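You operate a simulated robot arm through the tools that you are given. There is no shell and no other tool. Be economical: measure what you need, move in short steps, check, and stop when the job is done.

Carry out the task below with a simulated robot arm. There is one attempt and no reset: what you move stays moved.

## Task
Count the clear tubs on the top of the supply counter, then put as many of the steel brackets from the top of the supply counter on the desk shelf. Open the right wash cupboard door, take the steel jug under the supply counter and leave it in the floor of the right wash cupboard and shut the door again. Stack the tall brown carton marked "gauge" from the top of the bench on top of the tall brown carton labelled "switch". Turn the volts dial to 110 V. Shut the top right drawer. Do these in any order. Set down upright: steel bracket, steel jug under the supply counter.

Only the result counts: the job must be done as asked and must still hold three seconds after the hand-in. Knocking over, shifting, dropping, spilling or breaking anything else fails it.

## Robot
A 6-joint arm with a fingered hand on a trunk, on a base that drives. Base frame: it is fixed to the floor where the robot stands at the start and does not move with it; the origin is under the middle of the robot, x ahead of it, y to its left, z up; the surface under the hand at the start is at about z = 880. Readings come in mm, rad, newtons and seconds.
With the tool pointing down near the work surface it reaches from about 320 to 800 mm from the robot's upright axis, wherever it stands. Its first joint turns from -2.007 to 2.007 rad. Places, roughly: clear tub [750, -500, 1000]; desk shelf (19x104 cm) [420, 2620, 1000]; floor of the right wash cupboard [-3700, -1500, 100]; right wash cupboard door [-3400, -1500, 500]; steel bracket (6x4x5 cm) [400, 0, 900]; steel jug under the supply counter (14x9x11 cm) [-1300, -1200, 900]; tall brown carton [-750, -2750, 1000]; top right drawer [300, 2600, 900]; volts dial [-400, -2600, 1000]. Payload 4 kg.
The tool frame sits at the grasp point between the pads (the TCP): z along the fingers, y along the line on which they close. The tips reach 26 mm beyond it. The gripper opens to 164 mm. The gripper's body begins 73 mm behind the TCP. The gripper is a hand of 5 fingers: y runs from the thumb to the fingers, the wrist lies at [0, 0, -239] in the tool frame, and closing takes about 1.5 s.
Orientation is told as [roll, pitch, yaw] about the base's x, y, z axes, in that order, counted from this pose: with the fingers straight down and closing along the base's y, the tool's x points along the base's -x, its y along +y and its z along -z.

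## Interface
- The arm moves only by the tool jog_arm. Its argument "motion" is a list of rows, each an object (a shift or turn left out is 0, a gripper value left out holds the last) with "delta_pos": the shift along the tool's x, y, z in mm, a list of three; "dr": the turn, a rotation vector about the tool's x, y, z in rad, a list of three; "gripper": the gripper command, from -1 (shut) to 1 (fully open), values between in proportion. In form: [{"delta_pos": [dx, dy, dz], "dr": [ax, ay, az], "gripper": gripper}, ...]. A call has 1 to 10 rows; each row shifts and turns the commanded pose from where the row before left it, along the tool's axes as they then stand. Each row takes 0.2 s and may step no farther than 50 mm and 0.15 rad from the row before; otherwise, or with a gripper value out of range, the whole call is refused. A pose out of reach is approached as far as the arm can. The call stops where the force on the tool passes 40 N (or 10 N more than at its start, if that is more) or the arm is blocked; 0.2 s more then pass. Each finger travels about 45 mm/s and halts on what it meets, pressing with about 32 N; the grip force reading is that of the motor and also rises with nothing between the fingers. The clock runs only during rows and for 0.2 s after the last one: add rows that do not move to give the fingers time. The reply holds the time, the measured pose of the TCP, the force on the tool along the base axes, the opening and the grip force, in the units named above and with some noise, with the torque about the TCP (base axes, N m) and any sound that the robot's microphone picked up.
- Cameras (640 x 400 px; columns grow to the right, rows downward): "scene" is now at [1.6, 134.9, 1796.2]; the picture's right is [-0.64, -0.77, 0.00], its down [-0.59, 0.49, -0.65] and it looks along [0.50, -0.41, -0.76] (base axes); focal length 286 px, centre (320, 200). "wrist" rides on the gripper at [50, -70, -94] in the tool frame; the picture's right is [0.81, 0.59, 0.00], its down [-0.43, 0.60, -0.68] and it looks along [-0.40, 0.55, 0.74] (tool axes); focal length 270 px, centre (320, 200). There is no depth. A picture from a camera that has moved, and an enlarged one, comes with that camera's place and axes in the base frame and with its lens.
- grab_frame(camera): a new picture of that camera. No time passes.
- slide_trunk(by): slides the trunk up (or, below 0, down) by that many mm; the arm and the scene camera ride with it, the base frame stays. It gives what a move gives, with no picture.
- steer(legs): drives the robot by 1 to 6 legs, each [ahead, left, turn to the left] in mm, mm and rad, along the robot's own axes; the way and the turn of a leg run together, so that a leg with both is an arc; at most 1500 mm and 3.142 rad a leg. The arm and the cameras ride along, it lands a little off, and it stops where it bumps. It gives what a move gives.
- preshape(shape): the hand has 5 fingers and takes this shape, open, in about a second: jaw (thumb against the fingers, like two jaws); tri (thumb and two fingers); tip (a fingertip pinch); poke (one finger out to press); point (the index stretched); flat (the hand flat); cup (the hand cupped); fist (a fist). The gripper value then closes the fingers along that shape, each until it touches; the sizes above hold for jaw. It gives what a move gives, with no picture.
- aim_head(pan, tilt): turns the head with the scene camera to pan (to the left, within 2.705 rad either way) and tilt (down, from -0.506 to 1.204), counted from straight ahead of the robot. It gives what a move gives.
- zoom(camera, box): a new picture of the part [left, top, right, bottom] of that camera's present view, enlarged. No time passes.
- job_done(): hands the job in; it is judged then, once.

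Go step by step. Nothing tells you exact positions but the pictures and the camera data: compare them with the known pose of the tool, close in by small moves and look again before you grip or let go. The budget is 186 turns and 148 pictures, counting those below and the enlarged ones. Unless the task says otherwise, let go and move clear before handing in.

The tools are called after "Call:" as a command line: name --argument value ..., lists and objects as JSON in quotes. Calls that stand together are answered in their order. jog_arm: Moves the arm, as the interface text tells. Its arguments: {"type":"object","properties":{"motion":{"type":"array"}},"required":["motion"]} The other tools are called the same way: slide_trunk (by) slides the trunk up or down; preshape (shape) gives the hand a shape; steer (legs) drives the base; aim_head (pan, tilt) turns the head that bears the scene camera; grab_frame (camera) takes a picture; zoom (camera, box) takes an enlarged picture of a part of a camera's view; job_done () hands the job in.

At the start:

```text
time: 0.0
tool_pos: [531.7, -272.3, 1104.8]
ee_rot: [0.0, 0.0, 0.001]
wrist_force: [0.6, 0.0, -0.2]
torque: [0.01, 0.01, -0.02]
width: 163.9
grip_force: 0.0
shape: jaw
trunk travel left (down, up): [-850.0, 140.0]
robot x, y, heading: [-3.8, 3.9, 0.004]
head pan, tilt: [-0.695, 0.869]
```

scene: 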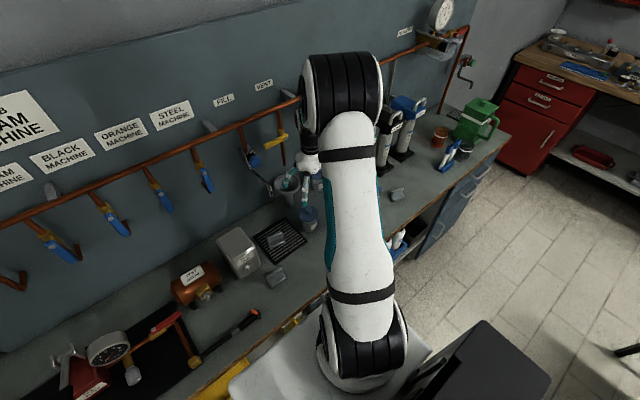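
wrist: 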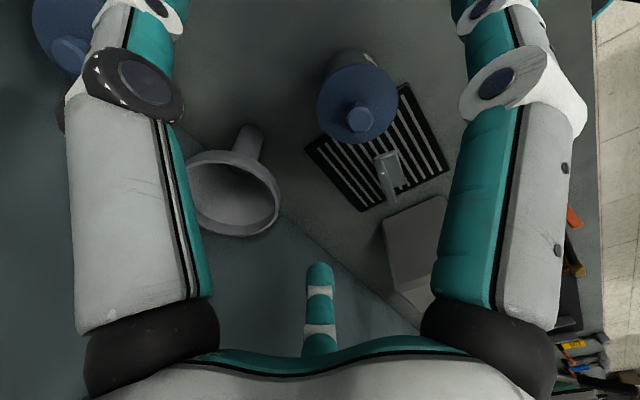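

I see the supply counter ahead with a few items, and the arm blocks part of the view. I'll look around with the head first.

Call:
aim_head --pan -0.2 --tilt 0.8

Call:
grab_frame --camera "scene"

Call:
aim_head --pan -1.1 --tilt 0.6

Call:
grab_frame --camera "scene"

Call:
aim_head --pan 1.4 --tilt 0.4

Call:
grab_frame --camera "scene"

Call:
aim_head --pan -2.4 --tilt 0.3

Call:
grab_frame --camera "scene"

```text
time: 0.9
tool_pos: [532.4, -272.1, 1104.3]
ee_rot: [0.001, -0.001, 0.0]
wrist_force: [0.2, -0.1, 0.8]
torque: [-0.01, 0.02, -0.02]
width: 163.9
grip_force: 0.0
shape: jaw
trunk travel left (down, up): [-850.0, 140.0]
robot x, y, heading: [-1.3, 2.0, -0.0]
head pan, tilt: [-0.201, 0.799]
```

```text
145 pictures are left
camera scene: at [21.4, 168.2, 1801.7], right [-0.2, -0.98, 0.0], down [-0.7, 0.14, -0.7], along [0.68, -0.14, -0.72], focal length 286 px, centre (320, 200)
```

scene: 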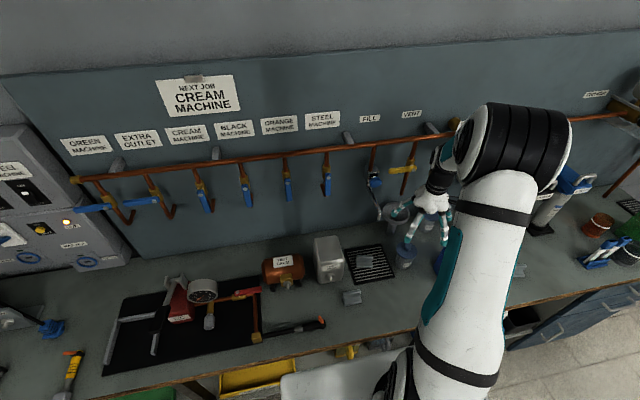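

```text
time: 2.1
tool_pos: [533.0, -272.6, 1104.7]
ee_rot: [0.001, -0.001, -0.002]
wrist_force: [-0.7, 0.7, 0.7]
torque: [0.01, -0.04, -0.01]
width: 163.9
grip_force: 0.0
shape: jaw
trunk travel left (down, up): [-850.0, 140.0]
robot x, y, heading: [0.7, 3.8, -0.002]
head pan, tilt: [-1.1, 0.6]
```

```text
144 pictures are left
camera scene: at [-17.4, 105.6, 1818.5], right [-0.89, -0.45, 0.0], down [-0.26, 0.5, -0.82], along [0.38, -0.73, -0.57], focal length 286 px, centre (320, 200)
```

scene: 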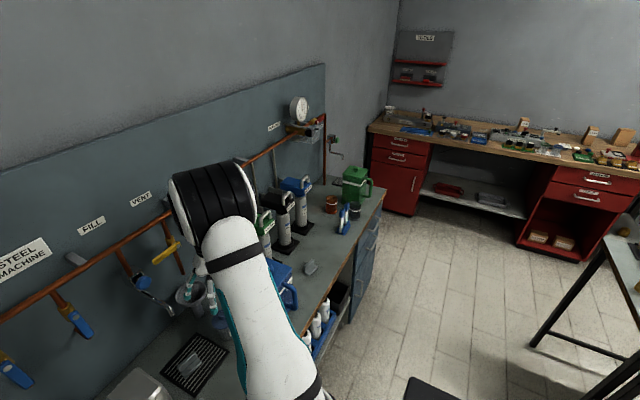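

```text
time: 4.4
tool_pos: [532.8, -272.3, 1104.4]
ee_rot: [0.0, 0.001, 0.001]
wrist_force: [0.9, -0.3, -0.1]
torque: [-0.03, 0.03, 0.0]
width: 163.9
grip_force: 0.0
shape: jaw
trunk travel left (down, up): [-850.0, 140.0]
robot x, y, heading: [-1.9, -2.0, -0.005]
head pan, tilt: [1.4, 0.4]
```

```text
143 pictures are left
camera scene: at [-41.8, 275.6, 1836.8], right [0.99, -0.17, 0.0], down [-0.07, -0.38, -0.92], along [0.16, 0.91, -0.39], focal length 286 px, centre (320, 200)
```

scene: 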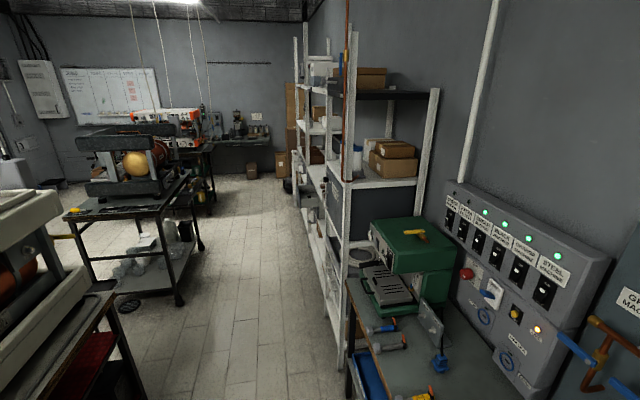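

```text
time: 7.5
tool_pos: [531.7, -273.1, 1104.5]
ee_rot: [0.001, 0.0, 0.0]
wrist_force: [-0.5, -0.9, 0.1]
torque: [-0.04, 0.0, 0.0]
width: 163.8
grip_force: 0.0
shape: jaw
trunk travel left (down, up): [-850.0, 140.0]
robot x, y, heading: [1.6, -1.3, -0.003]
head pan, tilt: [-2.4, 0.3]
```

```text
142 pictures are left
camera scene: at [-126.4, 121.2, 1846.0], right [-0.68, 0.74, 0.0], down [0.22, 0.2, -0.96], along [-0.7, -0.65, -0.3], focal length 286 px, centre (320, 200)
```

scene: 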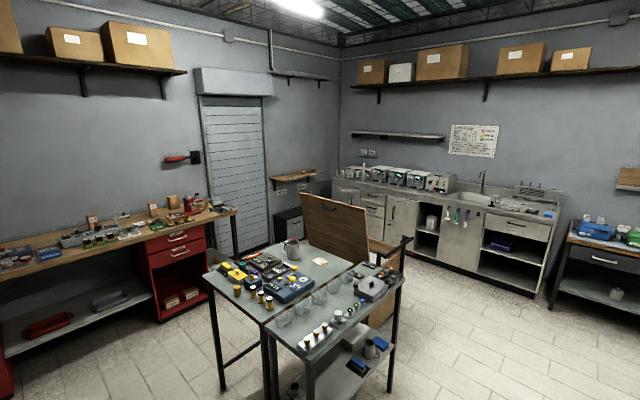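

The room is large: a middle table with tubs and jugs, a red bench along −y, the wash unit along −x. I'll zoom in on the details to tell which is which.

Call:
zoom --camera "scene" --box '[190, 220, 430, 400]'

Call:
zoom --camera "scene" --box '[320, 130, 640, 330]'

Call:
aim_head --pan -1.8 --tilt 0.4

Call:
grab_frame --camera "scene"

Call:
aim_head --pan 2.4 --tilt 0.3

Call:
grab_frame --camera "scene"

```text
2.22 times, centred on (310, 310) of scene
camera zoom: at [-126.4, 121.2, 1846.0], right [-0.68, 0.74, 0.0], down [0.22, 0.2, -0.96], along [-0.7, -0.65, -0.3], focal length 634 px, centre (342, -44)
```

zoom: 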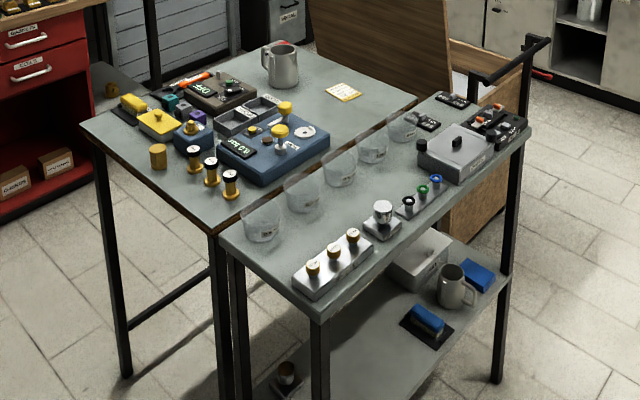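

```text
2.00 times, centred on (480, 230) of scene
camera zoom: at [-126.4, 121.2, 1846.0], right [-0.68, 0.74, 0.0], down [0.22, 0.2, -0.96], along [-0.7, -0.65, -0.3], focal length 571 px, centre (0, 140)
```

zoom: 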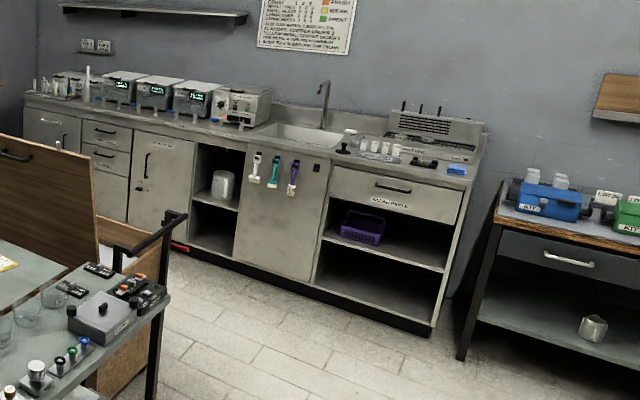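

```text
time: 8.5
tool_pos: [532.1, -273.7, 1104.8]
ee_rot: [0.0, 0.0, 0.0]
wrist_force: [0.1, -0.4, 0.3]
torque: [0.02, 0.01, -0.01]
width: 163.9
grip_force: 0.1
shape: jaw
trunk travel left (down, up): [-850.0, 140.0]
robot x, y, heading: [3.1, 0.5, 0.002]
head pan, tilt: [-1.799, 0.4]
```

```text
139 pictures are left
camera scene: at [-78.7, 94.1, 1836.8], right [-0.97, 0.23, 0.0], down [0.09, 0.38, -0.92], along [-0.21, -0.9, -0.39], focal length 286 px, centre (320, 200)
```

scene: 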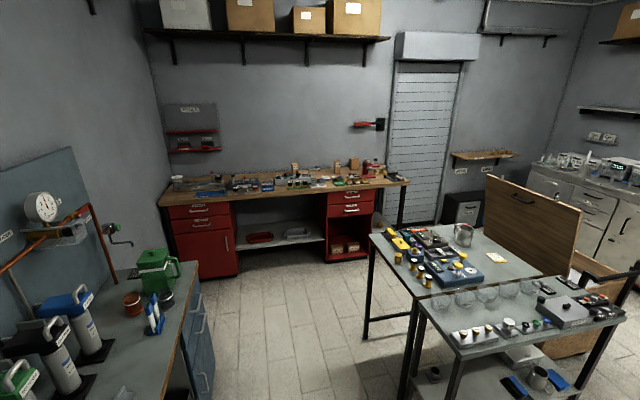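

```text
time: 11.9
tool_pos: [532.0, -272.4, 1106.3]
ee_rot: [-0.001, -0.002, 0.0]
wrist_force: [-0.2, -0.5, 0.9]
torque: [-0.01, -0.02, 0.01]
width: 163.7
grip_force: 0.1
shape: jaw
trunk travel left (down, up): [-850.0, 140.0]
robot x, y, heading: [-0.5, -0.3, 0.003]
head pan, tilt: [2.4, 0.3]
```

```text
138 pictures are left
camera scene: at [-126.5, 247.4, 1846.0], right [0.68, 0.74, 0.0], down [0.22, -0.2, -0.96], along [-0.7, 0.65, -0.3], focal length 286 px, centre (320, 200)
```

scene: 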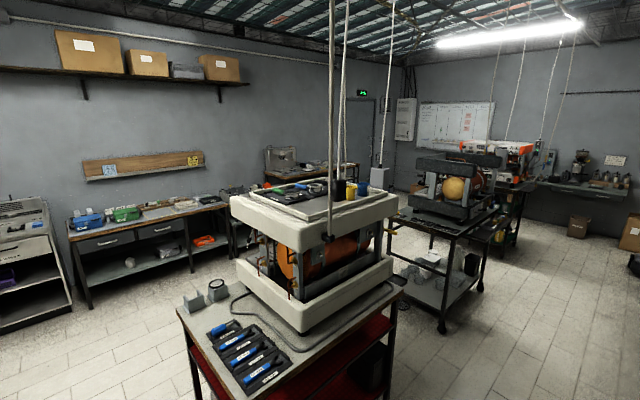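

Brackets show only on the counter ahead of the robot, so that is most likely the supply counter. I'll raise the arm and back off to see the counter top and what is under it.

Call:
jog_arm --motion '[{"delta_pos": [0, 0, -50]}, {"delta_pos": [0, 0, -50]}, {"delta_pos": [0, 0, -50]}, {"delta_pos": [0, 0, -50]}, {"delta_pos": [40, 0, 0]}, {"delta_pos": [40, 0, 0]}, {"delta_pos": [40, 0, 0]}]'

Call:
steer --legs '[[-500, 0, 0]]'

Call:
aim_head --pan -0.5 --tilt 0.6

Call:
grab_frame --camera "scene"

Call:
aim_head --pan 0.3 --tilt 0.6

Call:
grab_frame --camera "scene"

```text
time: 13.5
tool_pos: [411.3, -272.1, 1307.7]
ee_rot: [0.001, -0.002, 0.0]
wrist_force: [0.4, 0.0, -0.2]
torque: [-0.05, -0.04, 0.01]
width: 164.1
grip_force: 0.2
shape: jaw
trunk travel left (down, up): [-850.0, 140.0]
robot x, y, heading: [-0.6, 5.1, 0.001]
head pan, tilt: [2.4, 0.3]
```

```text
time: 16.4
tool_pos: [-82.5, -271.7, 1306.8]
ee_rot: [0.0, -0.001, 0.004]
wrist_force: [-0.1, -0.2, -1.0]
torque: [0.01, -0.02, -0.02]
width: 164.1
grip_force: 0.1
shape: jaw
trunk travel left (down, up): [-850.0, 140.0]
robot x, y, heading: [-495.5, -2.9, 0.003]
head pan, tilt: [2.4, 0.3]
```

```text
time: 19.0
tool_pos: [-81.7, -271.6, 1306.9]
ee_rot: [0.001, 0.0, 0.003]
wrist_force: [-0.5, 0.0, 0.0]
torque: [0.02, 0.02, 0.02]
width: 164.2
grip_force: 0.0
shape: jaw
trunk travel left (down, up): [-850.0, 140.0]
robot x, y, heading: [-496.2, -1.0, 0.004]
head pan, tilt: [-0.499, 0.6]
```

```text
137 pictures are left
camera scene: at [-475.1, 141.7, 1818.6], right [-0.48, -0.88, 0.0], down [-0.5, 0.27, -0.83], along [0.73, -0.39, -0.56], focal length 286 px, centre (320, 200)
```

scene: 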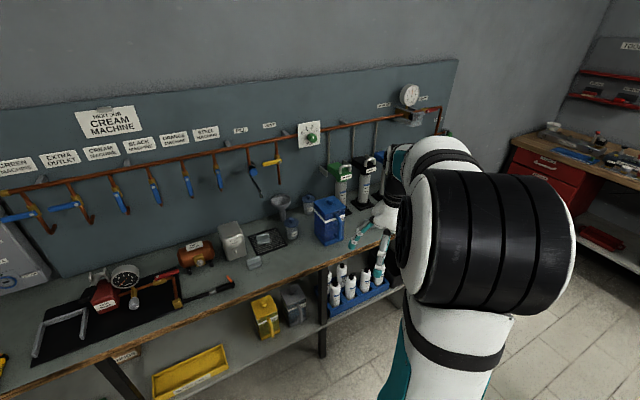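

```text
time: 20.1
tool_pos: [-80.9, -272.2, 1306.0]
ee_rot: [-0.001, 0.001, 0.003]
wrist_force: [-0.5, -1.3, 0.9]
torque: [0.01, -0.01, 0.05]
width: 163.8
grip_force: 0.1
shape: jaw
trunk travel left (down, up): [-850.0, 140.0]
robot x, y, heading: [-496.5, -3.0, 0.003]
head pan, tilt: [0.3, 0.6]
```

```text
136 pictures are left
camera scene: at [-468.4, 210.0, 1818.6], right [0.3, -0.95, 0.0], down [-0.54, -0.17, -0.83], along [0.79, 0.24, -0.56], focal length 286 px, centre (320, 200)
```

scene: 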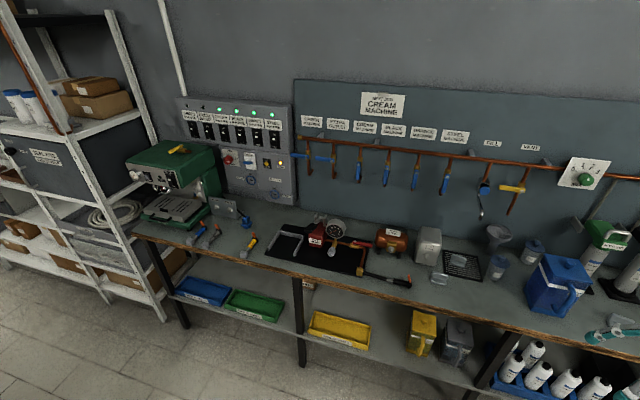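

Call:
zoom --camera "scene" --box '[380, 200, 640, 362]'

Call:
zoom --camera "scene" --box '[120, 90, 400, 265]'

Call:
aim_head --pan -0.7 --tilt 0.4

Call:
grab_frame --camera "wrist"

```text
2.46 times, centred on (510, 281) of scene
camera zoom: at [-468.4, 210.0, 1818.6], right [0.3, -0.95, 0.0], down [-0.54, -0.17, -0.83], along [0.79, 0.24, -0.56], focal length 703 px, centre (-148, 1)
```

zoom: 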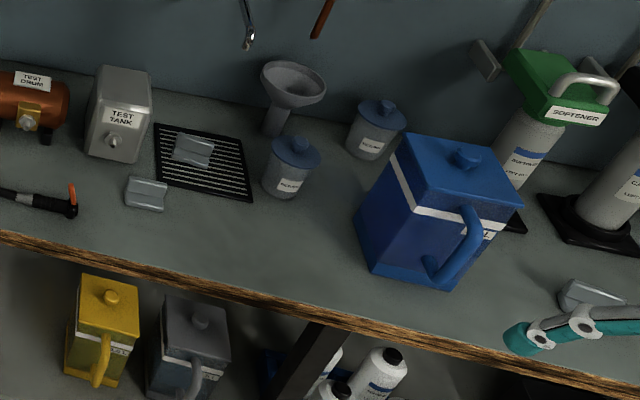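

```text
2.29 times, centred on (260, 178) of scene
camera zoom: at [-468.4, 210.0, 1818.6], right [0.3, -0.95, 0.0], down [-0.54, -0.17, -0.83], along [0.79, 0.24, -0.56], focal length 653 px, centre (457, 251)
```

zoom: 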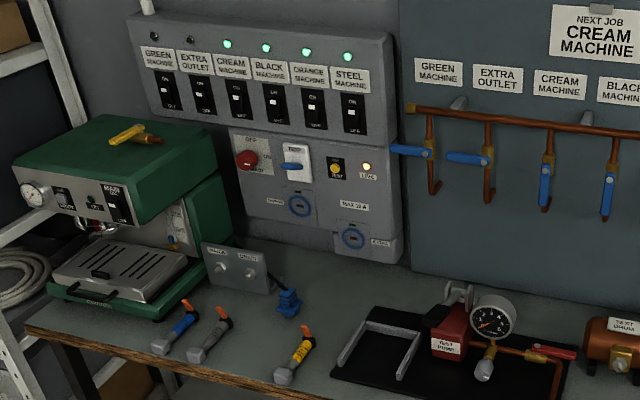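

```text
time: 21.4
tool_pos: [-82.4, -272.1, 1307.2]
ee_rot: [-0.001, -0.001, 0.003]
wrist_force: [0.3, -0.5, -0.7]
torque: [-0.03, 0.0, 0.0]
width: 164.0
grip_force: 0.1
shape: jaw
trunk travel left (down, up): [-850.0, 140.0]
robot x, y, heading: [-493.1, -1.2, 0.002]
head pan, tilt: [-0.7, 0.4]
```

```text
133 pictures are left
camera wrist: at [-131.9, -341.6, 1398.3], right [-0.81, 0.59, 0.0], down [0.43, 0.6, 0.68], along [0.4, 0.55, -0.74], focal length 270 px, centre (320, 200)
```

wrist: 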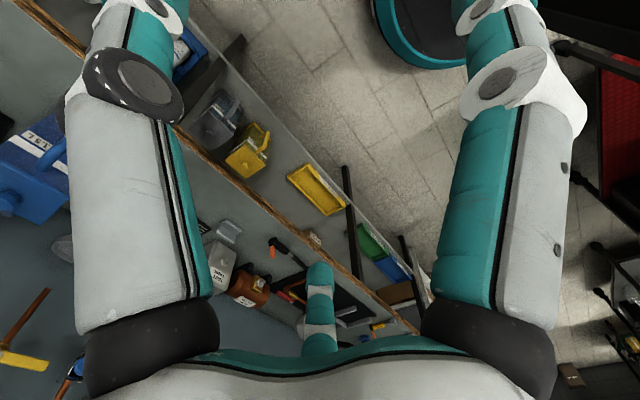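

Call:
slide_trunk --by -600

Call:
aim_head --pan 0.0 --tilt 0.3

Call:
grab_frame --camera "scene"

Call:
aim_head --pan -1.0 --tilt 0.2

Call:
grab_frame --camera "scene"

```text
refused: -600 is not a number from -400 to 400
```

```text
time: 22.4
tool_pos: [-81.5, -271.4, 1307.2]
ee_rot: [-0.003, -0.001, 0.002]
wrist_force: [0.7, -1.0, 0.1]
torque: [-0.03, 0.02, 0.0]
width: 163.9
grip_force: 0.2
shape: jaw
trunk travel left (down, up): [-850.0, 140.0]
robot x, y, heading: [-493.0, 0.1, -0.0]
head pan, tilt: [0.0, 0.3]
```

```text
132 pictures are left
camera scene: at [-459.4, 183.9, 1846.0], right [0.0, -1.0, 0.0], down [-0.3, 0.0, -0.96], along [0.96, 0.0, -0.3], focal length 286 px, centre (320, 200)
```

scene: 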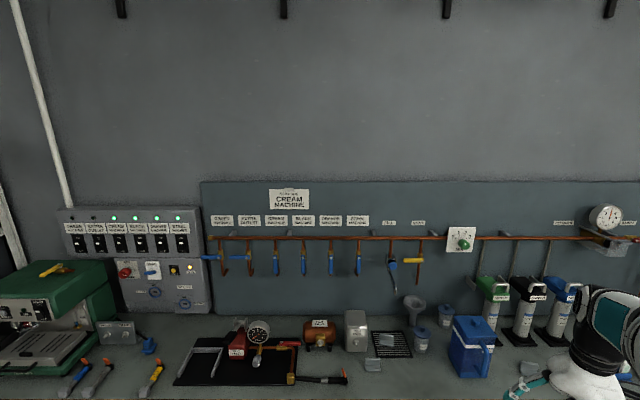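

```text
time: 23.7
tool_pos: [-81.9, -271.2, 1305.5]
ee_rot: [-0.001, 0.0, 0.001]
wrist_force: [0.4, -0.3, 0.0]
torque: [-0.02, -0.03, 0.0]
width: 163.7
grip_force: 0.0
shape: jaw
trunk travel left (down, up): [-850.0, 140.0]
robot x, y, heading: [-493.9, -3.5, 0.005]
head pan, tilt: [-1.0, 0.201]
```

```text
131 pictures are left
camera scene: at [-502.2, 105.5, 1855.3], right [-0.84, -0.54, 0.0], down [-0.11, 0.17, -0.98], along [0.53, -0.82, -0.2], focal length 286 px, centre (320, 200)
```

scene: 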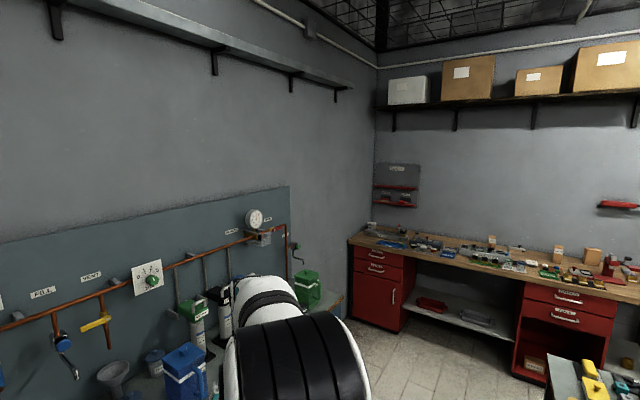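

Call:
slide_trunk --by -400

Call:
slide_trunk --by -250

Call:
aim_head --pan 0.1 --tilt 0.35

Call:
grab_frame --camera "scene"

Call:
aim_head --pan -1.0 --tilt 0.3

Call:
grab_frame --camera "scene"

```text
time: 27.6
tool_pos: [-82.1, -272.1, 905.7]
ee_rot: [0.001, -0.002, 0.001]
wrist_force: [0.5, 0.4, -0.3]
torque: [0.02, 0.01, 0.01]
width: 163.9
grip_force: 0.0
shape: jaw
trunk travel left (down, up): [-450.0, 540.0]
robot x, y, heading: [-497.6, -0.2, 0.002]
head pan, tilt: [-1.0, 0.201]
```

```text
time: 30.1
tool_pos: [-81.7, -272.5, 656.7]
ee_rot: [-0.001, 0.0, 0.002]
wrist_force: [0.0, -0.7, 0.5]
torque: [0.0, 0.01, -0.02]
width: 163.9
grip_force: 0.0
shape: jaw
trunk travel left (down, up): [-200.0, 790.0]
robot x, y, heading: [-495.0, -2.4, -0.003]
head pan, tilt: [-1.0, 0.201]
```

```text
time: 31.5
tool_pos: [-81.0, -272.7, 655.9]
ee_rot: [0.0, 0.001, 0.001]
wrist_force: [-1.0, 0.1, -0.8]
torque: [0.0, 0.0, 0.01]
width: 163.9
grip_force: 0.1
shape: jaw
trunk travel left (down, up): [-200.0, 790.0]
robot x, y, heading: [-495.6, -1.2, -0.004]
head pan, tilt: [0.099, 0.351]
```

```text
130 pictures are left
camera scene: at [-460.2, 193.2, 1191.3], right [0.1, -0.99, 0.0], down [-0.34, -0.03, -0.94], along [0.93, 0.09, -0.34], focal length 286 px, centre (320, 200)
```

scene: 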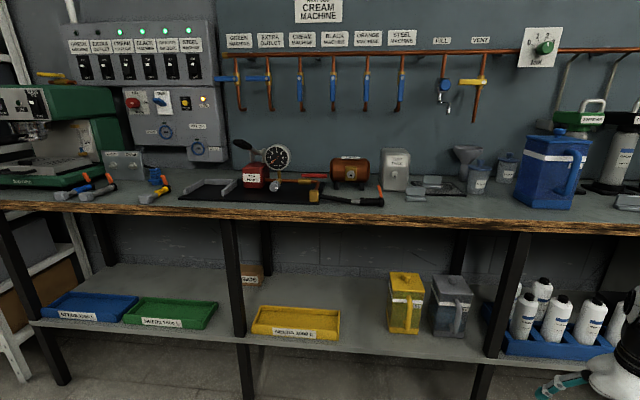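

```text
time: 32.8
tool_pos: [-82.6, -271.1, 656.5]
ee_rot: [0.001, 0.0, 0.001]
wrist_force: [-0.2, -0.4, -1.5]
torque: [0.0, 0.01, -0.03]
width: 164.0
grip_force: 0.1
shape: jaw
trunk travel left (down, up): [-200.0, 790.0]
robot x, y, heading: [-498.8, -2.7, 0.005]
head pan, tilt: [-1.0, 0.3]
```

```text
129 pictures are left
camera scene: at [-502.2, 105.3, 1196.0], right [-0.84, -0.54, 0.0], down [-0.16, 0.25, -0.96], along [0.52, -0.8, -0.3], focal length 286 px, centre (320, 200)
```

scene: 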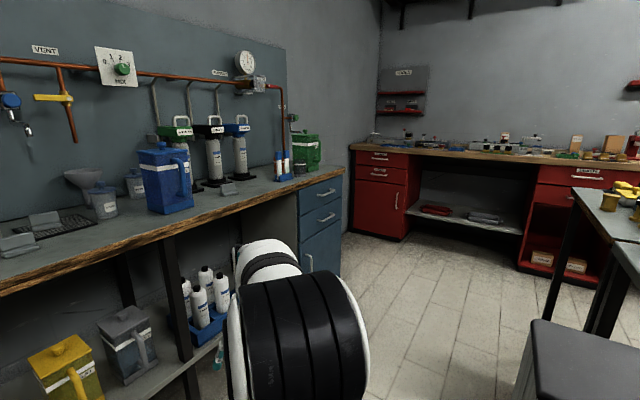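

Under the front counter I see only coloured plastic jugs; steel jugs are on the middle table and elsewhere. Before deciding which is "the supply counter", I'll drive down the aisle to inspect the other tables.

Call:
steer --legs '[[-1400, -20, 0]]'

Call:
aim_head --pan -1.2 --tilt 0.4

Call:
grab_frame --camera "scene"

Call:
aim_head --pan 2.6 --tilt 0.2

Call:
grab_frame --camera "scene"

Call:
aim_head --pan -2.5 --tilt 0.2

Call:
grab_frame --camera "scene"

```text
time: 39.6
tool_pos: [-1449.5, -298.0, 657.2]
ee_rot: [-0.002, -0.001, 0.015]
wrist_force: [-0.8, -0.3, 0.4]
torque: [0.03, -0.01, -0.02]
width: 163.8
grip_force: 0.1
shape: jaw
trunk travel left (down, up): [-200.0, 790.0]
robot x, y, heading: [-1863.1, -31.0, 0.015]
head pan, tilt: [-1.0, 0.3]
```

```text
time: 40.4
tool_pos: [-1447.6, -298.0, 657.2]
ee_rot: [0.0, 0.0, 0.013]
wrist_force: [-0.2, 0.2, -0.3]
torque: [0.0, -0.01, 0.0]
width: 163.8
grip_force: 0.1
shape: jaw
trunk travel left (down, up): [-200.0, 790.0]
robot x, y, heading: [-1866.6, -32.9, 0.016]
head pan, tilt: [-1.201, 0.4]
```

```text
128 pictures are left
camera scene: at [-1891.0, 66.0, 1186.8], right [-0.93, -0.38, 0.0], down [-0.15, 0.36, -0.92], along [0.35, -0.85, -0.39], focal length 286 px, centre (320, 200)
```

scene: 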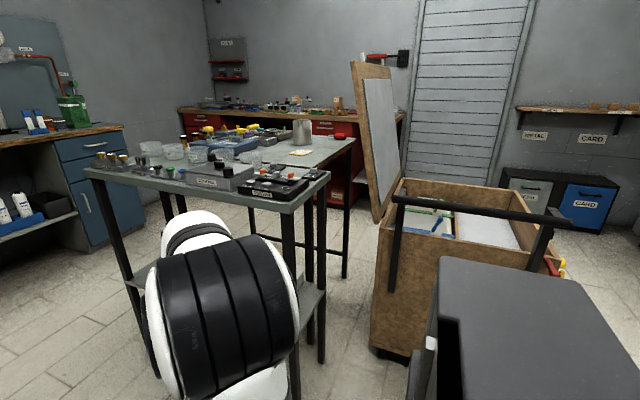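

```text
time: 43.5
tool_pos: [-1449.9, -296.7, 656.0]
ee_rot: [0.001, 0.001, 0.014]
wrist_force: [0.6, -0.3, 0.1]
torque: [0.01, 0.0, -0.01]
width: 164.0
grip_force: 0.1
shape: jaw
trunk travel left (down, up): [-200.0, 790.0]
robot x, y, heading: [-1863.2, -31.0, 0.011]
head pan, tilt: [2.601, 0.201]
```

```text
127 pictures are left
camera scene: at [-2006.2, 198.8, 1205.3], right [0.5, 0.86, 0.0], down [0.17, -0.1, -0.98], along [-0.85, 0.49, -0.2], focal length 286 px, centre (320, 200)
```

scene: 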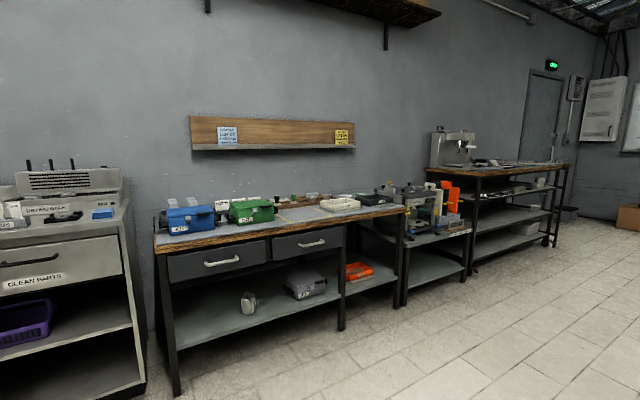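

```text
time: 47.5
tool_pos: [-1449.1, -298.2, 657.0]
ee_rot: [-0.002, 0.001, 0.013]
wrist_force: [-1.0, -0.1, -0.2]
torque: [-0.01, 0.0, 0.02]
width: 164.1
grip_force: 0.2
shape: jaw
trunk travel left (down, up): [-200.0, 790.0]
robot x, y, heading: [-1864.7, -33.3, 0.017]
head pan, tilt: [-2.499, 0.201]
```

```text
126 pictures are left
camera scene: at [-1999.5, 95.0, 1205.3], right [-0.61, 0.79, 0.0], down [0.16, 0.12, -0.98], along [-0.78, -0.6, -0.2], focal length 286 px, centre (320, 200)
```

scene: 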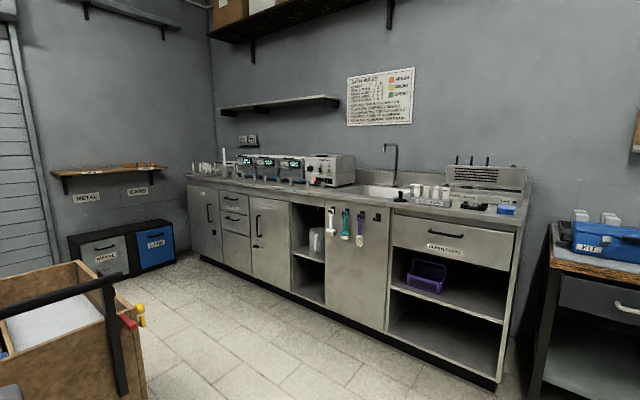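

Call:
zoom --camera "scene" --box '[180, 140, 400, 280]'

Call:
aim_head --pan -0.45 --tilt 0.2

Call:
grab_frame --camera "scene"

```text
2.86 times, centred on (290, 210) of scene
camera zoom: at [-1999.5, 95.0, 1205.3], right [-0.61, 0.79, 0.0], down [0.16, 0.12, -0.98], along [-0.78, -0.6, -0.2], focal length 816 px, centre (406, 171)
```

zoom: 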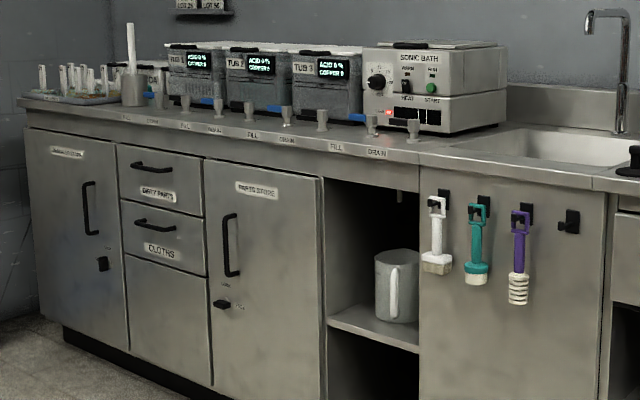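

```text
time: 49.5
tool_pos: [-1448.9, -298.4, 656.9]
ee_rot: [0.001, 0.001, 0.015]
wrist_force: [0.0, 0.2, 0.9]
torque: [-0.01, -0.01, -0.03]
width: 164.0
grip_force: 0.0
shape: jaw
trunk travel left (down, up): [-200.0, 790.0]
robot x, y, heading: [-1863.1, -33.1, 0.015]
head pan, tilt: [-0.45, 0.201]
```

```text
124 pictures are left
camera scene: at [-1841.3, 112.4, 1205.3], right [-0.42, -0.91, 0.0], down [-0.18, 0.08, -0.98], along [0.89, -0.41, -0.2], focal length 286 px, centre (320, 200)
```

scene: 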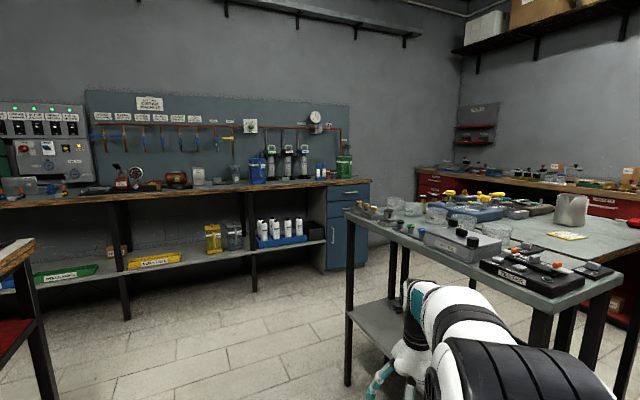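

Call:
zoom --camera "scene" --box '[190, 140, 390, 280]'

Call:
zoom --camera "scene" --box '[0, 160, 220, 300]'

Call:
zoom --camera "scene" --box '[340, 150, 640, 340]'

```text
2.86 times, centred on (290, 210) of scene
camera zoom: at [-1841.3, 112.4, 1205.3], right [-0.42, -0.91, 0.0], down [-0.18, 0.08, -0.98], along [0.89, -0.41, -0.2], focal length 816 px, centre (406, 171)
```

zoom: 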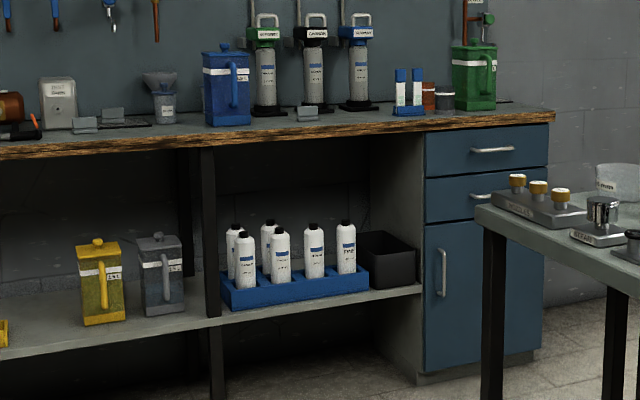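

```text
2.86 times, centred on (110, 230) of scene
camera zoom: at [-1841.3, 112.4, 1205.3], right [-0.42, -0.91, 0.0], down [-0.18, 0.08, -0.98], along [0.89, -0.41, -0.2], focal length 816 px, centre (920, 114)
```

zoom: 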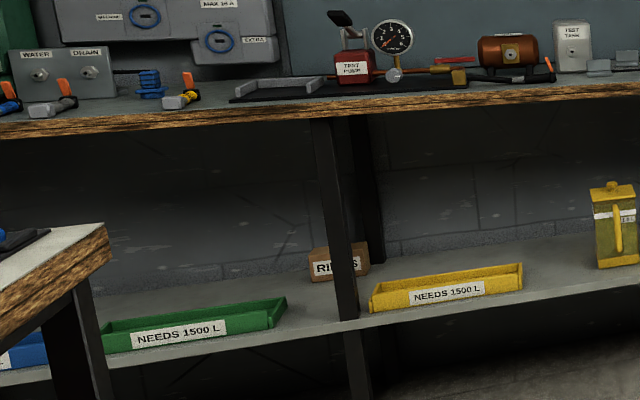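

```text
2.11 times, centred on (490, 245) of scene
camera zoom: at [-1841.3, 112.4, 1205.3], right [-0.42, -0.91, 0.0], down [-0.18, 0.08, -0.98], along [0.89, -0.41, -0.2], focal length 601 px, centre (-38, 105)
```

zoom: 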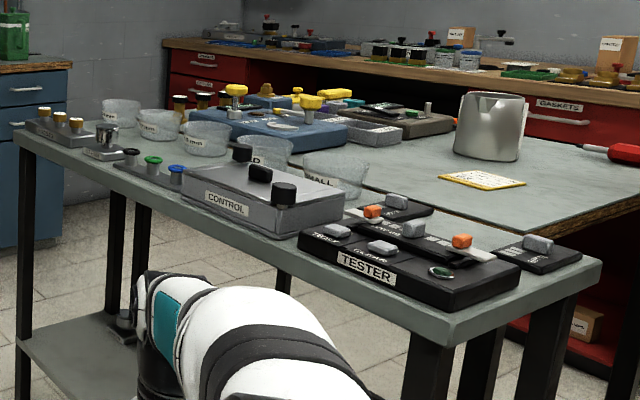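

Three steel brackets and at least two lidded clear tubs are on the front counter, so it is the supply counter; the jug may be hidden under it behind other things. I'll go back and look under it from other angles.

Call:
steer --legs '[[1350, 0, 0], [250, -350, 0]]'

Call:
aim_head --pan 0.35 --tilt 0.55

Call:
grab_frame --camera "scene"

Call:
aim_head --pan -0.15 --tilt 0.4

Call:
grab_frame --camera "scene"

```text
time: 58.5
tool_pos: [163.1, -638.3, 657.2]
ee_rot: [0.0, -0.001, 0.007]
wrist_force: [-0.4, 0.9, 0.7]
torque: [0.03, 0.04, 0.01]
width: 164.0
grip_force: 0.1
shape: jaw
trunk travel left (down, up): [-200.0, 790.0]
robot x, y, heading: [-253.4, -368.4, 0.003]
head pan, tilt: [-0.45, 0.201]
```

```text
time: 59.6
tool_pos: [162.1, -638.0, 655.9]
ee_rot: [-0.001, 0.001, 0.005]
wrist_force: [0.4, -0.4, -0.2]
torque: [-0.02, 0.0, -0.01]
width: 163.8
grip_force: 0.0
shape: jaw
trunk travel left (down, up): [-200.0, 790.0]
robot x, y, heading: [-248.9, -367.2, 0.003]
head pan, tilt: [0.351, 0.55]
```

```text
120 pictures are left
camera scene: at [-226.1, -154.1, 1173.1], right [0.35, -0.94, 0.0], down [-0.49, -0.18, -0.85], along [0.8, 0.3, -0.52], focal length 286 px, centre (320, 200)
```

scene: 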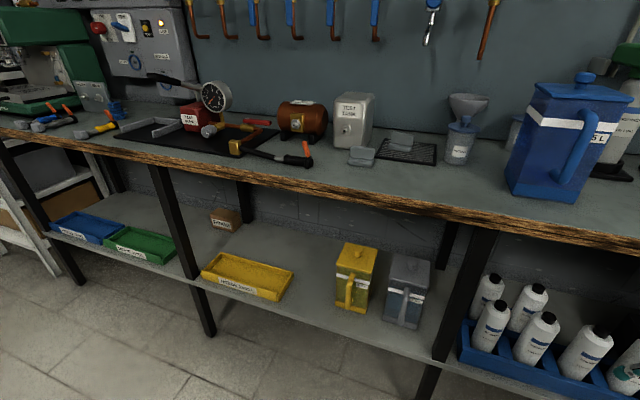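

```text
time: 60.6
tool_pos: [162.4, -638.3, 656.3]
ee_rot: [0.002, 0.001, 0.005]
wrist_force: [0.3, 0.6, 0.7]
torque: [-0.01, 0.01, 0.0]
width: 164.0
grip_force: 0.0
shape: jaw
trunk travel left (down, up): [-200.0, 790.0]
robot x, y, heading: [-252.5, -370.8, 0.003]
head pan, tilt: [-0.15, 0.4]
```

```text
119 pictures are left
camera scene: at [-218.6, -198.7, 1186.8], right [-0.14, -0.99, 0.0], down [-0.39, 0.06, -0.92], along [0.91, -0.13, -0.39], focal length 286 px, centre (320, 200)
```

scene: 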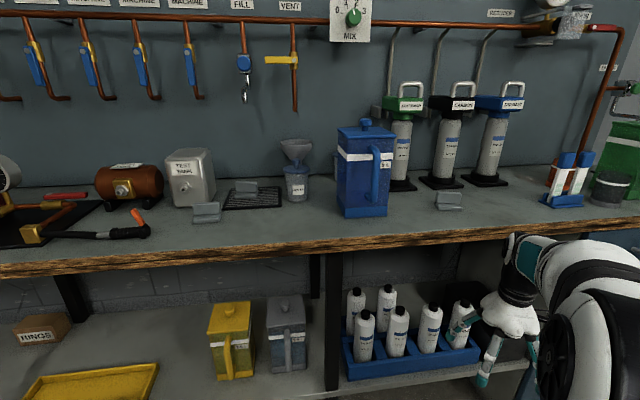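

Call:
jog_arm --motion '[{"delta_pos": [0, 50, 0]}, {"delta_pos": [0, 50, 0]}, {"delta_pos": [0, 50, 0]}, {"delta_pos": [0, 50, 0]}, {"delta_pos": [0, 50, 0]}, {"delta_pos": [0, 50, 0]}, {"delta_pos": [0, 50, 0]}, {"delta_pos": [0, 50, 0]}, {"delta_pos": [0, 50, 0]}, {"delta_pos": [0, 50, 0]}]'

Call:
steer --legs '[[0, -450, 0]]'

Call:
aim_head --pan -0.1 --tilt 0.5

Call:
grab_frame --camera "scene"

```text
time: 62.8
tool_pos: [161.7, -139.2, 654.5]
ee_rot: [0.0, 0.001, 0.003]
wrist_force: [0.1, -0.3, 1.0]
torque: [0.05, 0.01, 0.01]
width: 163.8
grip_force: 0.0
shape: jaw
trunk travel left (down, up): [-200.0, 790.0]
robot x, y, heading: [-252.5, -368.6, 0.002]
head pan, tilt: [-0.15, 0.4]
```

```text
time: 65.5
tool_pos: [165.0, -581.1, 654.8]
ee_rot: [0.0, 0.0, 0.009]
wrist_force: [-0.6, 1.1, 0.3]
torque: [0.0, -0.01, 0.01]
width: 164.0
grip_force: 0.0
shape: jaw
trunk travel left (down, up): [-200.0, 790.0]
robot x, y, heading: [-247.0, -811.8, 0.014]
head pan, tilt: [-0.15, 0.4]
```

```text
time: 66.1
tool_pos: [165.9, -582.0, 655.0]
ee_rot: [0.001, 0.001, 0.011]
wrist_force: [-0.3, -0.4, 0.8]
torque: [0.01, -0.02, 0.0]
width: 163.9
grip_force: 0.1
shape: jaw
trunk travel left (down, up): [-200.0, 790.0]
robot x, y, heading: [-247.2, -812.8, 0.01]
head pan, tilt: [-0.099, 0.499]
```

```text
118 pictures are left
camera scene: at [-217.2, -638.2, 1177.7], right [-0.09, -1.0, 0.0], down [-0.48, 0.04, -0.88], along [0.87, -0.08, -0.48], focal length 286 px, centre (320, 200)
```

scene: 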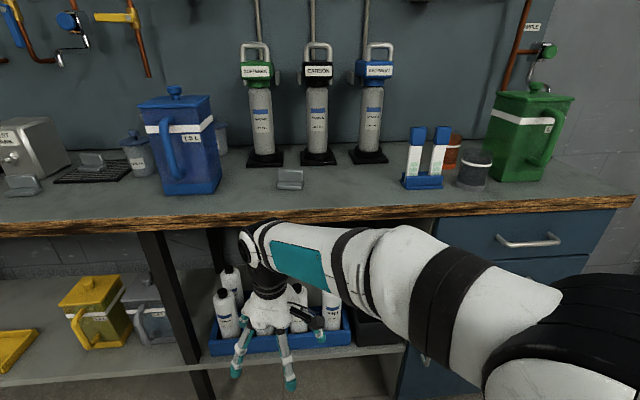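

Call:
jog_arm --motion '[{"delta_pos": [0, -50, 0]}, {"delta_pos": [0, -50, 0]}, {"delta_pos": [0, -50, 0]}, {"delta_pos": [0, -50, 0]}, {"delta_pos": [0, -50, 0]}, {"delta_pos": [0, -50, 0]}, {"delta_pos": [0, -50, 0]}, {"delta_pos": [0, -50, 0]}, {"delta_pos": [-40, -40, 0]}]'

Call:
grab_frame --camera "wrist"

Call:
aim_head --pan 0.3 --tilt 0.5

Call:
grab_frame --camera "scene"

```text
refused: row 9 steps farther than a row can; nothing moved
```

```text
117 pictures are left
camera wrist: at [115.2, -652.3, 747.1], right [-0.81, 0.58, 0.0], down [0.43, 0.6, 0.68], along [0.39, 0.55, -0.74], focal length 270 px, centre (320, 200)
```

wrist: 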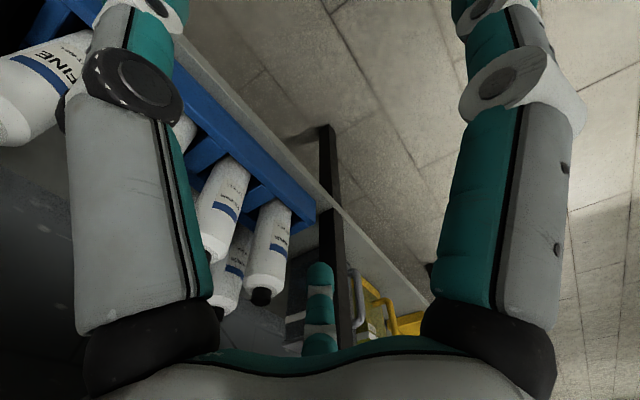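

```text
time: 67.0
tool_pos: [165.4, -581.7, 655.2]
ee_rot: [-0.001, 0.0, 0.009]
wrist_force: [-0.1, -0.3, 0.4]
torque: [-0.01, -0.01, 0.04]
width: 163.9
grip_force: 0.0
shape: jaw
trunk travel left (down, up): [-200.0, 790.0]
robot x, y, heading: [-248.4, -813.5, 0.009]
head pan, tilt: [0.3, 0.499]
```

```text
116 pictures are left
camera scene: at [-221.2, -602.3, 1177.6], right [0.3, -0.95, 0.0], down [-0.46, -0.15, -0.88], along [0.84, 0.27, -0.48], focal length 286 px, centre (320, 200)
```

scene: 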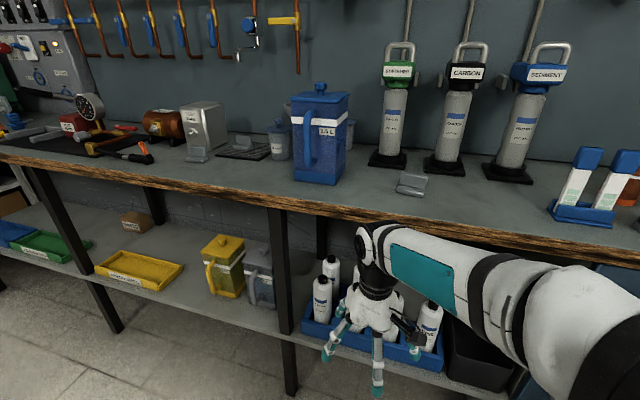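

Call:
zoom --camera "scene" --box '[420, 290, 560, 400]'

Call:
zoom --camera "scene" --box '[180, 70, 440, 310]'

```text
3.64 times, centred on (490, 345) of scene
camera zoom: at [-221.2, -602.3, 1177.6], right [0.3, -0.95, 0.0], down [-0.46, -0.15, -0.88], along [0.84, 0.27, -0.48], focal length 1038 px, centre (-298, -327)
```

zoom: 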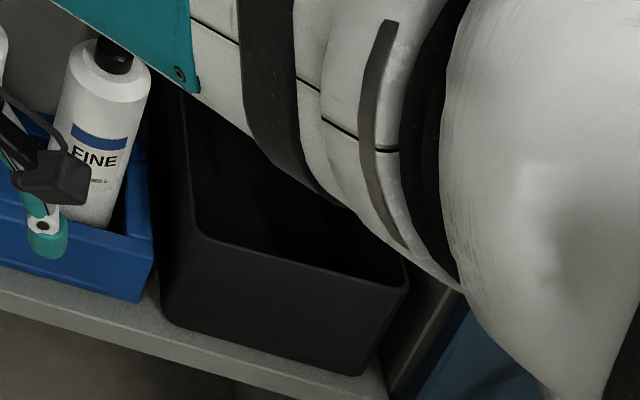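

```text
1.67 times, centred on (310, 190) of scene
camera zoom: at [-221.2, -602.3, 1177.6], right [0.3, -0.95, 0.0], down [-0.46, -0.15, -0.88], along [0.84, 0.27, -0.48], focal length 476 px, centre (337, 217)
```

zoom: 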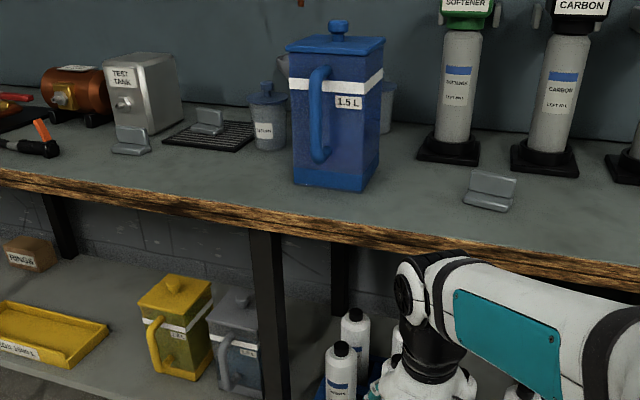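

The bin is empty and no steel jug is under this counter, so I may have the wrong counter. I'll check the other tables (the cart by the white machine and the kit table) for brackets, tubs and a jug.

Call:
steer --legs '[[-100, 750, 0], [-1300, 0, 0]]'

Call:
slide_trunk --by 400

Call:
aim_head --pan 2.4 --tilt 0.4

Call:
grab_frame --camera "scene"

Call:
aim_head --pan 1.5 --tilt 0.4

Call:
grab_frame --camera "scene"

```text
time: 77.3
tool_pos: [-1271.7, 139.2, 655.6]
ee_rot: [0.0, 0.0, 0.041]
wrist_force: [0.0, 0.8, -0.8]
torque: [-0.02, -0.03, 0.0]
width: 163.7
grip_force: 0.1
shape: jaw
trunk travel left (down, up): [-200.0, 790.0]
robot x, y, heading: [-1681.7, -107.3, 0.043]
head pan, tilt: [0.3, 0.499]
```

```text
time: 81.2
tool_pos: [-1270.1, 138.4, 1055.3]
ee_rot: [0.0, -0.001, 0.04]
wrist_force: [0.0, 0.8, 1.3]
torque: [0.03, 0.0, 0.02]
width: 163.9
grip_force: 0.0
shape: jaw
trunk travel left (down, up): [-600.0, 390.0]
robot x, y, heading: [-1677.2, -109.7, 0.038]
head pan, tilt: [0.3, 0.499]
```

```text
time: 83.2
tool_pos: [-1270.8, 138.7, 1055.6]
ee_rot: [0.002, 0.0, 0.043]
wrist_force: [-0.2, 0.0, 0.0]
torque: [0.0, -0.01, 0.0]
width: 163.6
grip_force: 0.1
shape: jaw
trunk travel left (down, up): [-600.0, 390.0]
robot x, y, heading: [-1679.3, -107.2, 0.046]
head pan, tilt: [2.4, 0.4]
```

```text
113 pictures are left
camera scene: at [-1813.1, 135.4, 1586.8], right [0.64, 0.76, 0.0], down [0.3, -0.25, -0.92], along [-0.7, 0.59, -0.39], focal length 286 px, centre (320, 200)
```

scene: 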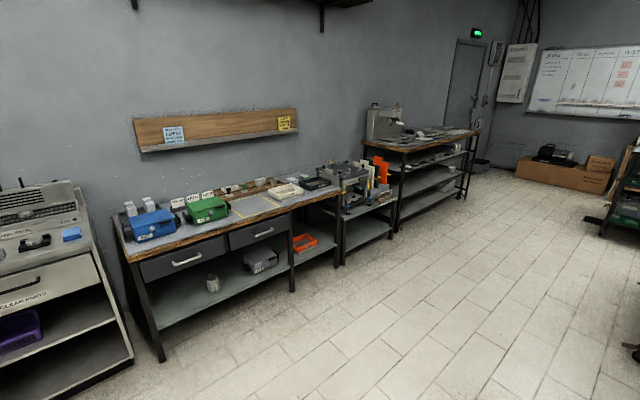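

```text
time: 84.3
tool_pos: [-1272.9, 137.8, 1055.0]
ee_rot: [0.0, -0.001, 0.043]
wrist_force: [-0.3, 0.0, 0.0]
torque: [0.02, 0.0, 0.02]
width: 163.7
grip_force: 0.1
shape: jaw
trunk travel left (down, up): [-600.0, 390.0]
robot x, y, heading: [-1675.0, -106.7, 0.04]
head pan, tilt: [1.499, 0.4]
```

```text
112 pictures are left
camera scene: at [-1739.6, 168.4, 1586.8], right [1.0, -0.03, 0.0], down [-0.01, -0.39, -0.92], along [0.03, 0.92, -0.39], focal length 286 px, centre (320, 200)
```

scene: 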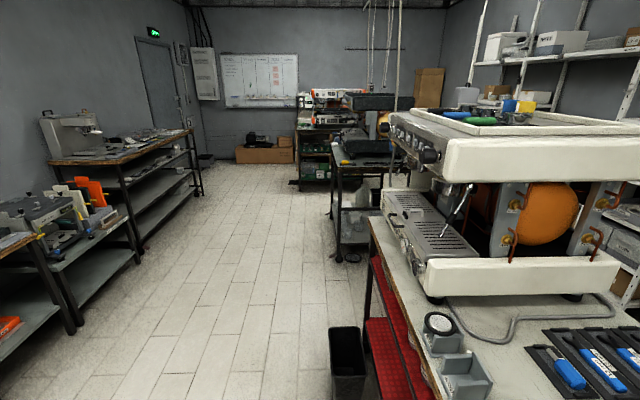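

Call:
aim_head --pan 2.4 --tilt 0.4

Call:
zoom --camera "scene" --box '[110, 170, 350, 320]'

Call:
zoom --camera "scene" --box '[320, 100, 500, 220]'

Call:
aim_head --pan 1.9 --tilt 0.2

Call:
zoom --camera "scene" --box '[340, 50, 640, 240]'

```text
time: 85.5
tool_pos: [-1271.9, 139.0, 1055.1]
ee_rot: [-0.001, 0.0, 0.044]
wrist_force: [-0.1, -0.4, 0.0]
torque: [-0.01, -0.01, 0.0]
width: 164.2
grip_force: 0.1
shape: jaw
trunk travel left (down, up): [-600.0, 390.0]
robot x, y, heading: [-1678.6, -109.0, 0.044]
head pan, tilt: [2.4, 0.4]
```

```text
2.67 times, centred on (230, 245) of scene
camera zoom: at [-1813.0, 135.5, 1586.8], right [0.64, 0.76, 0.0], down [0.3, -0.25, -0.92], along [-0.7, 0.59, -0.39], focal length 761 px, centre (560, 80)
```

zoom: 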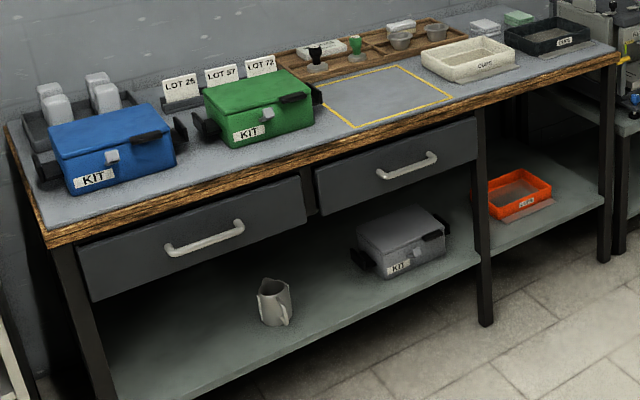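

```text
3.33 times, centred on (410, 160) of scene
camera zoom: at [-1813.0, 135.5, 1586.8], right [0.64, 0.76, 0.0], down [0.3, -0.25, -0.92], along [-0.7, 0.59, -0.39], focal length 952 px, centre (20, 333)
```

zoom: 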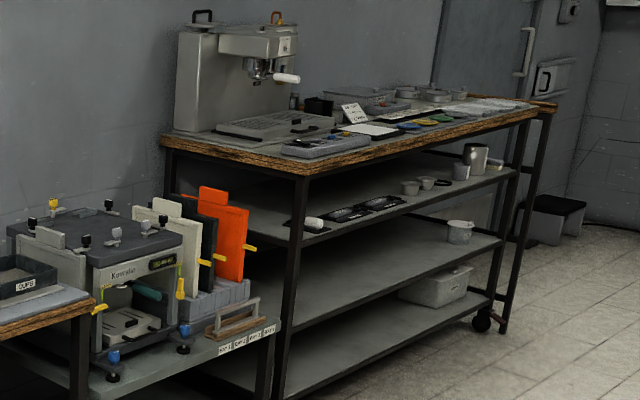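

```text
time: 86.5
tool_pos: [-1271.6, 139.2, 1055.4]
ee_rot: [-0.001, 0.0, 0.042]
wrist_force: [0.7, -0.1, 0.0]
torque: [0.0, 0.0, 0.0]
width: 163.8
grip_force: 0.0
shape: jaw
trunk travel left (down, up): [-600.0, 390.0]
robot x, y, heading: [-1674.4, -107.8, 0.042]
head pan, tilt: [1.901, 0.201]
```

```text
2.11 times, centred on (490, 145) of scene
camera zoom: at [-1776.2, 162.5, 1605.3], right [0.93, 0.36, 0.0], down [0.07, -0.19, -0.98], along [-0.36, 0.91, -0.2], focal length 601 px, centre (-38, 316)
```

zoom: 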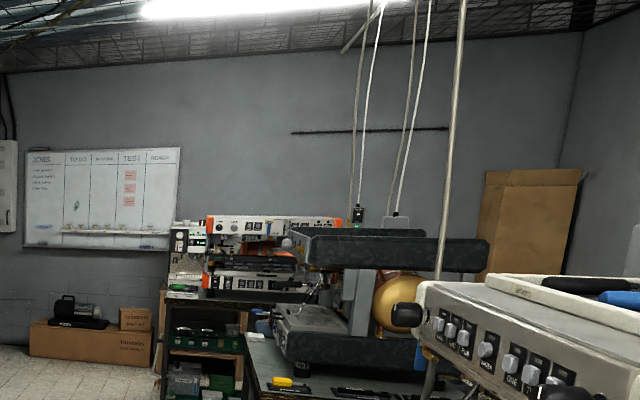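

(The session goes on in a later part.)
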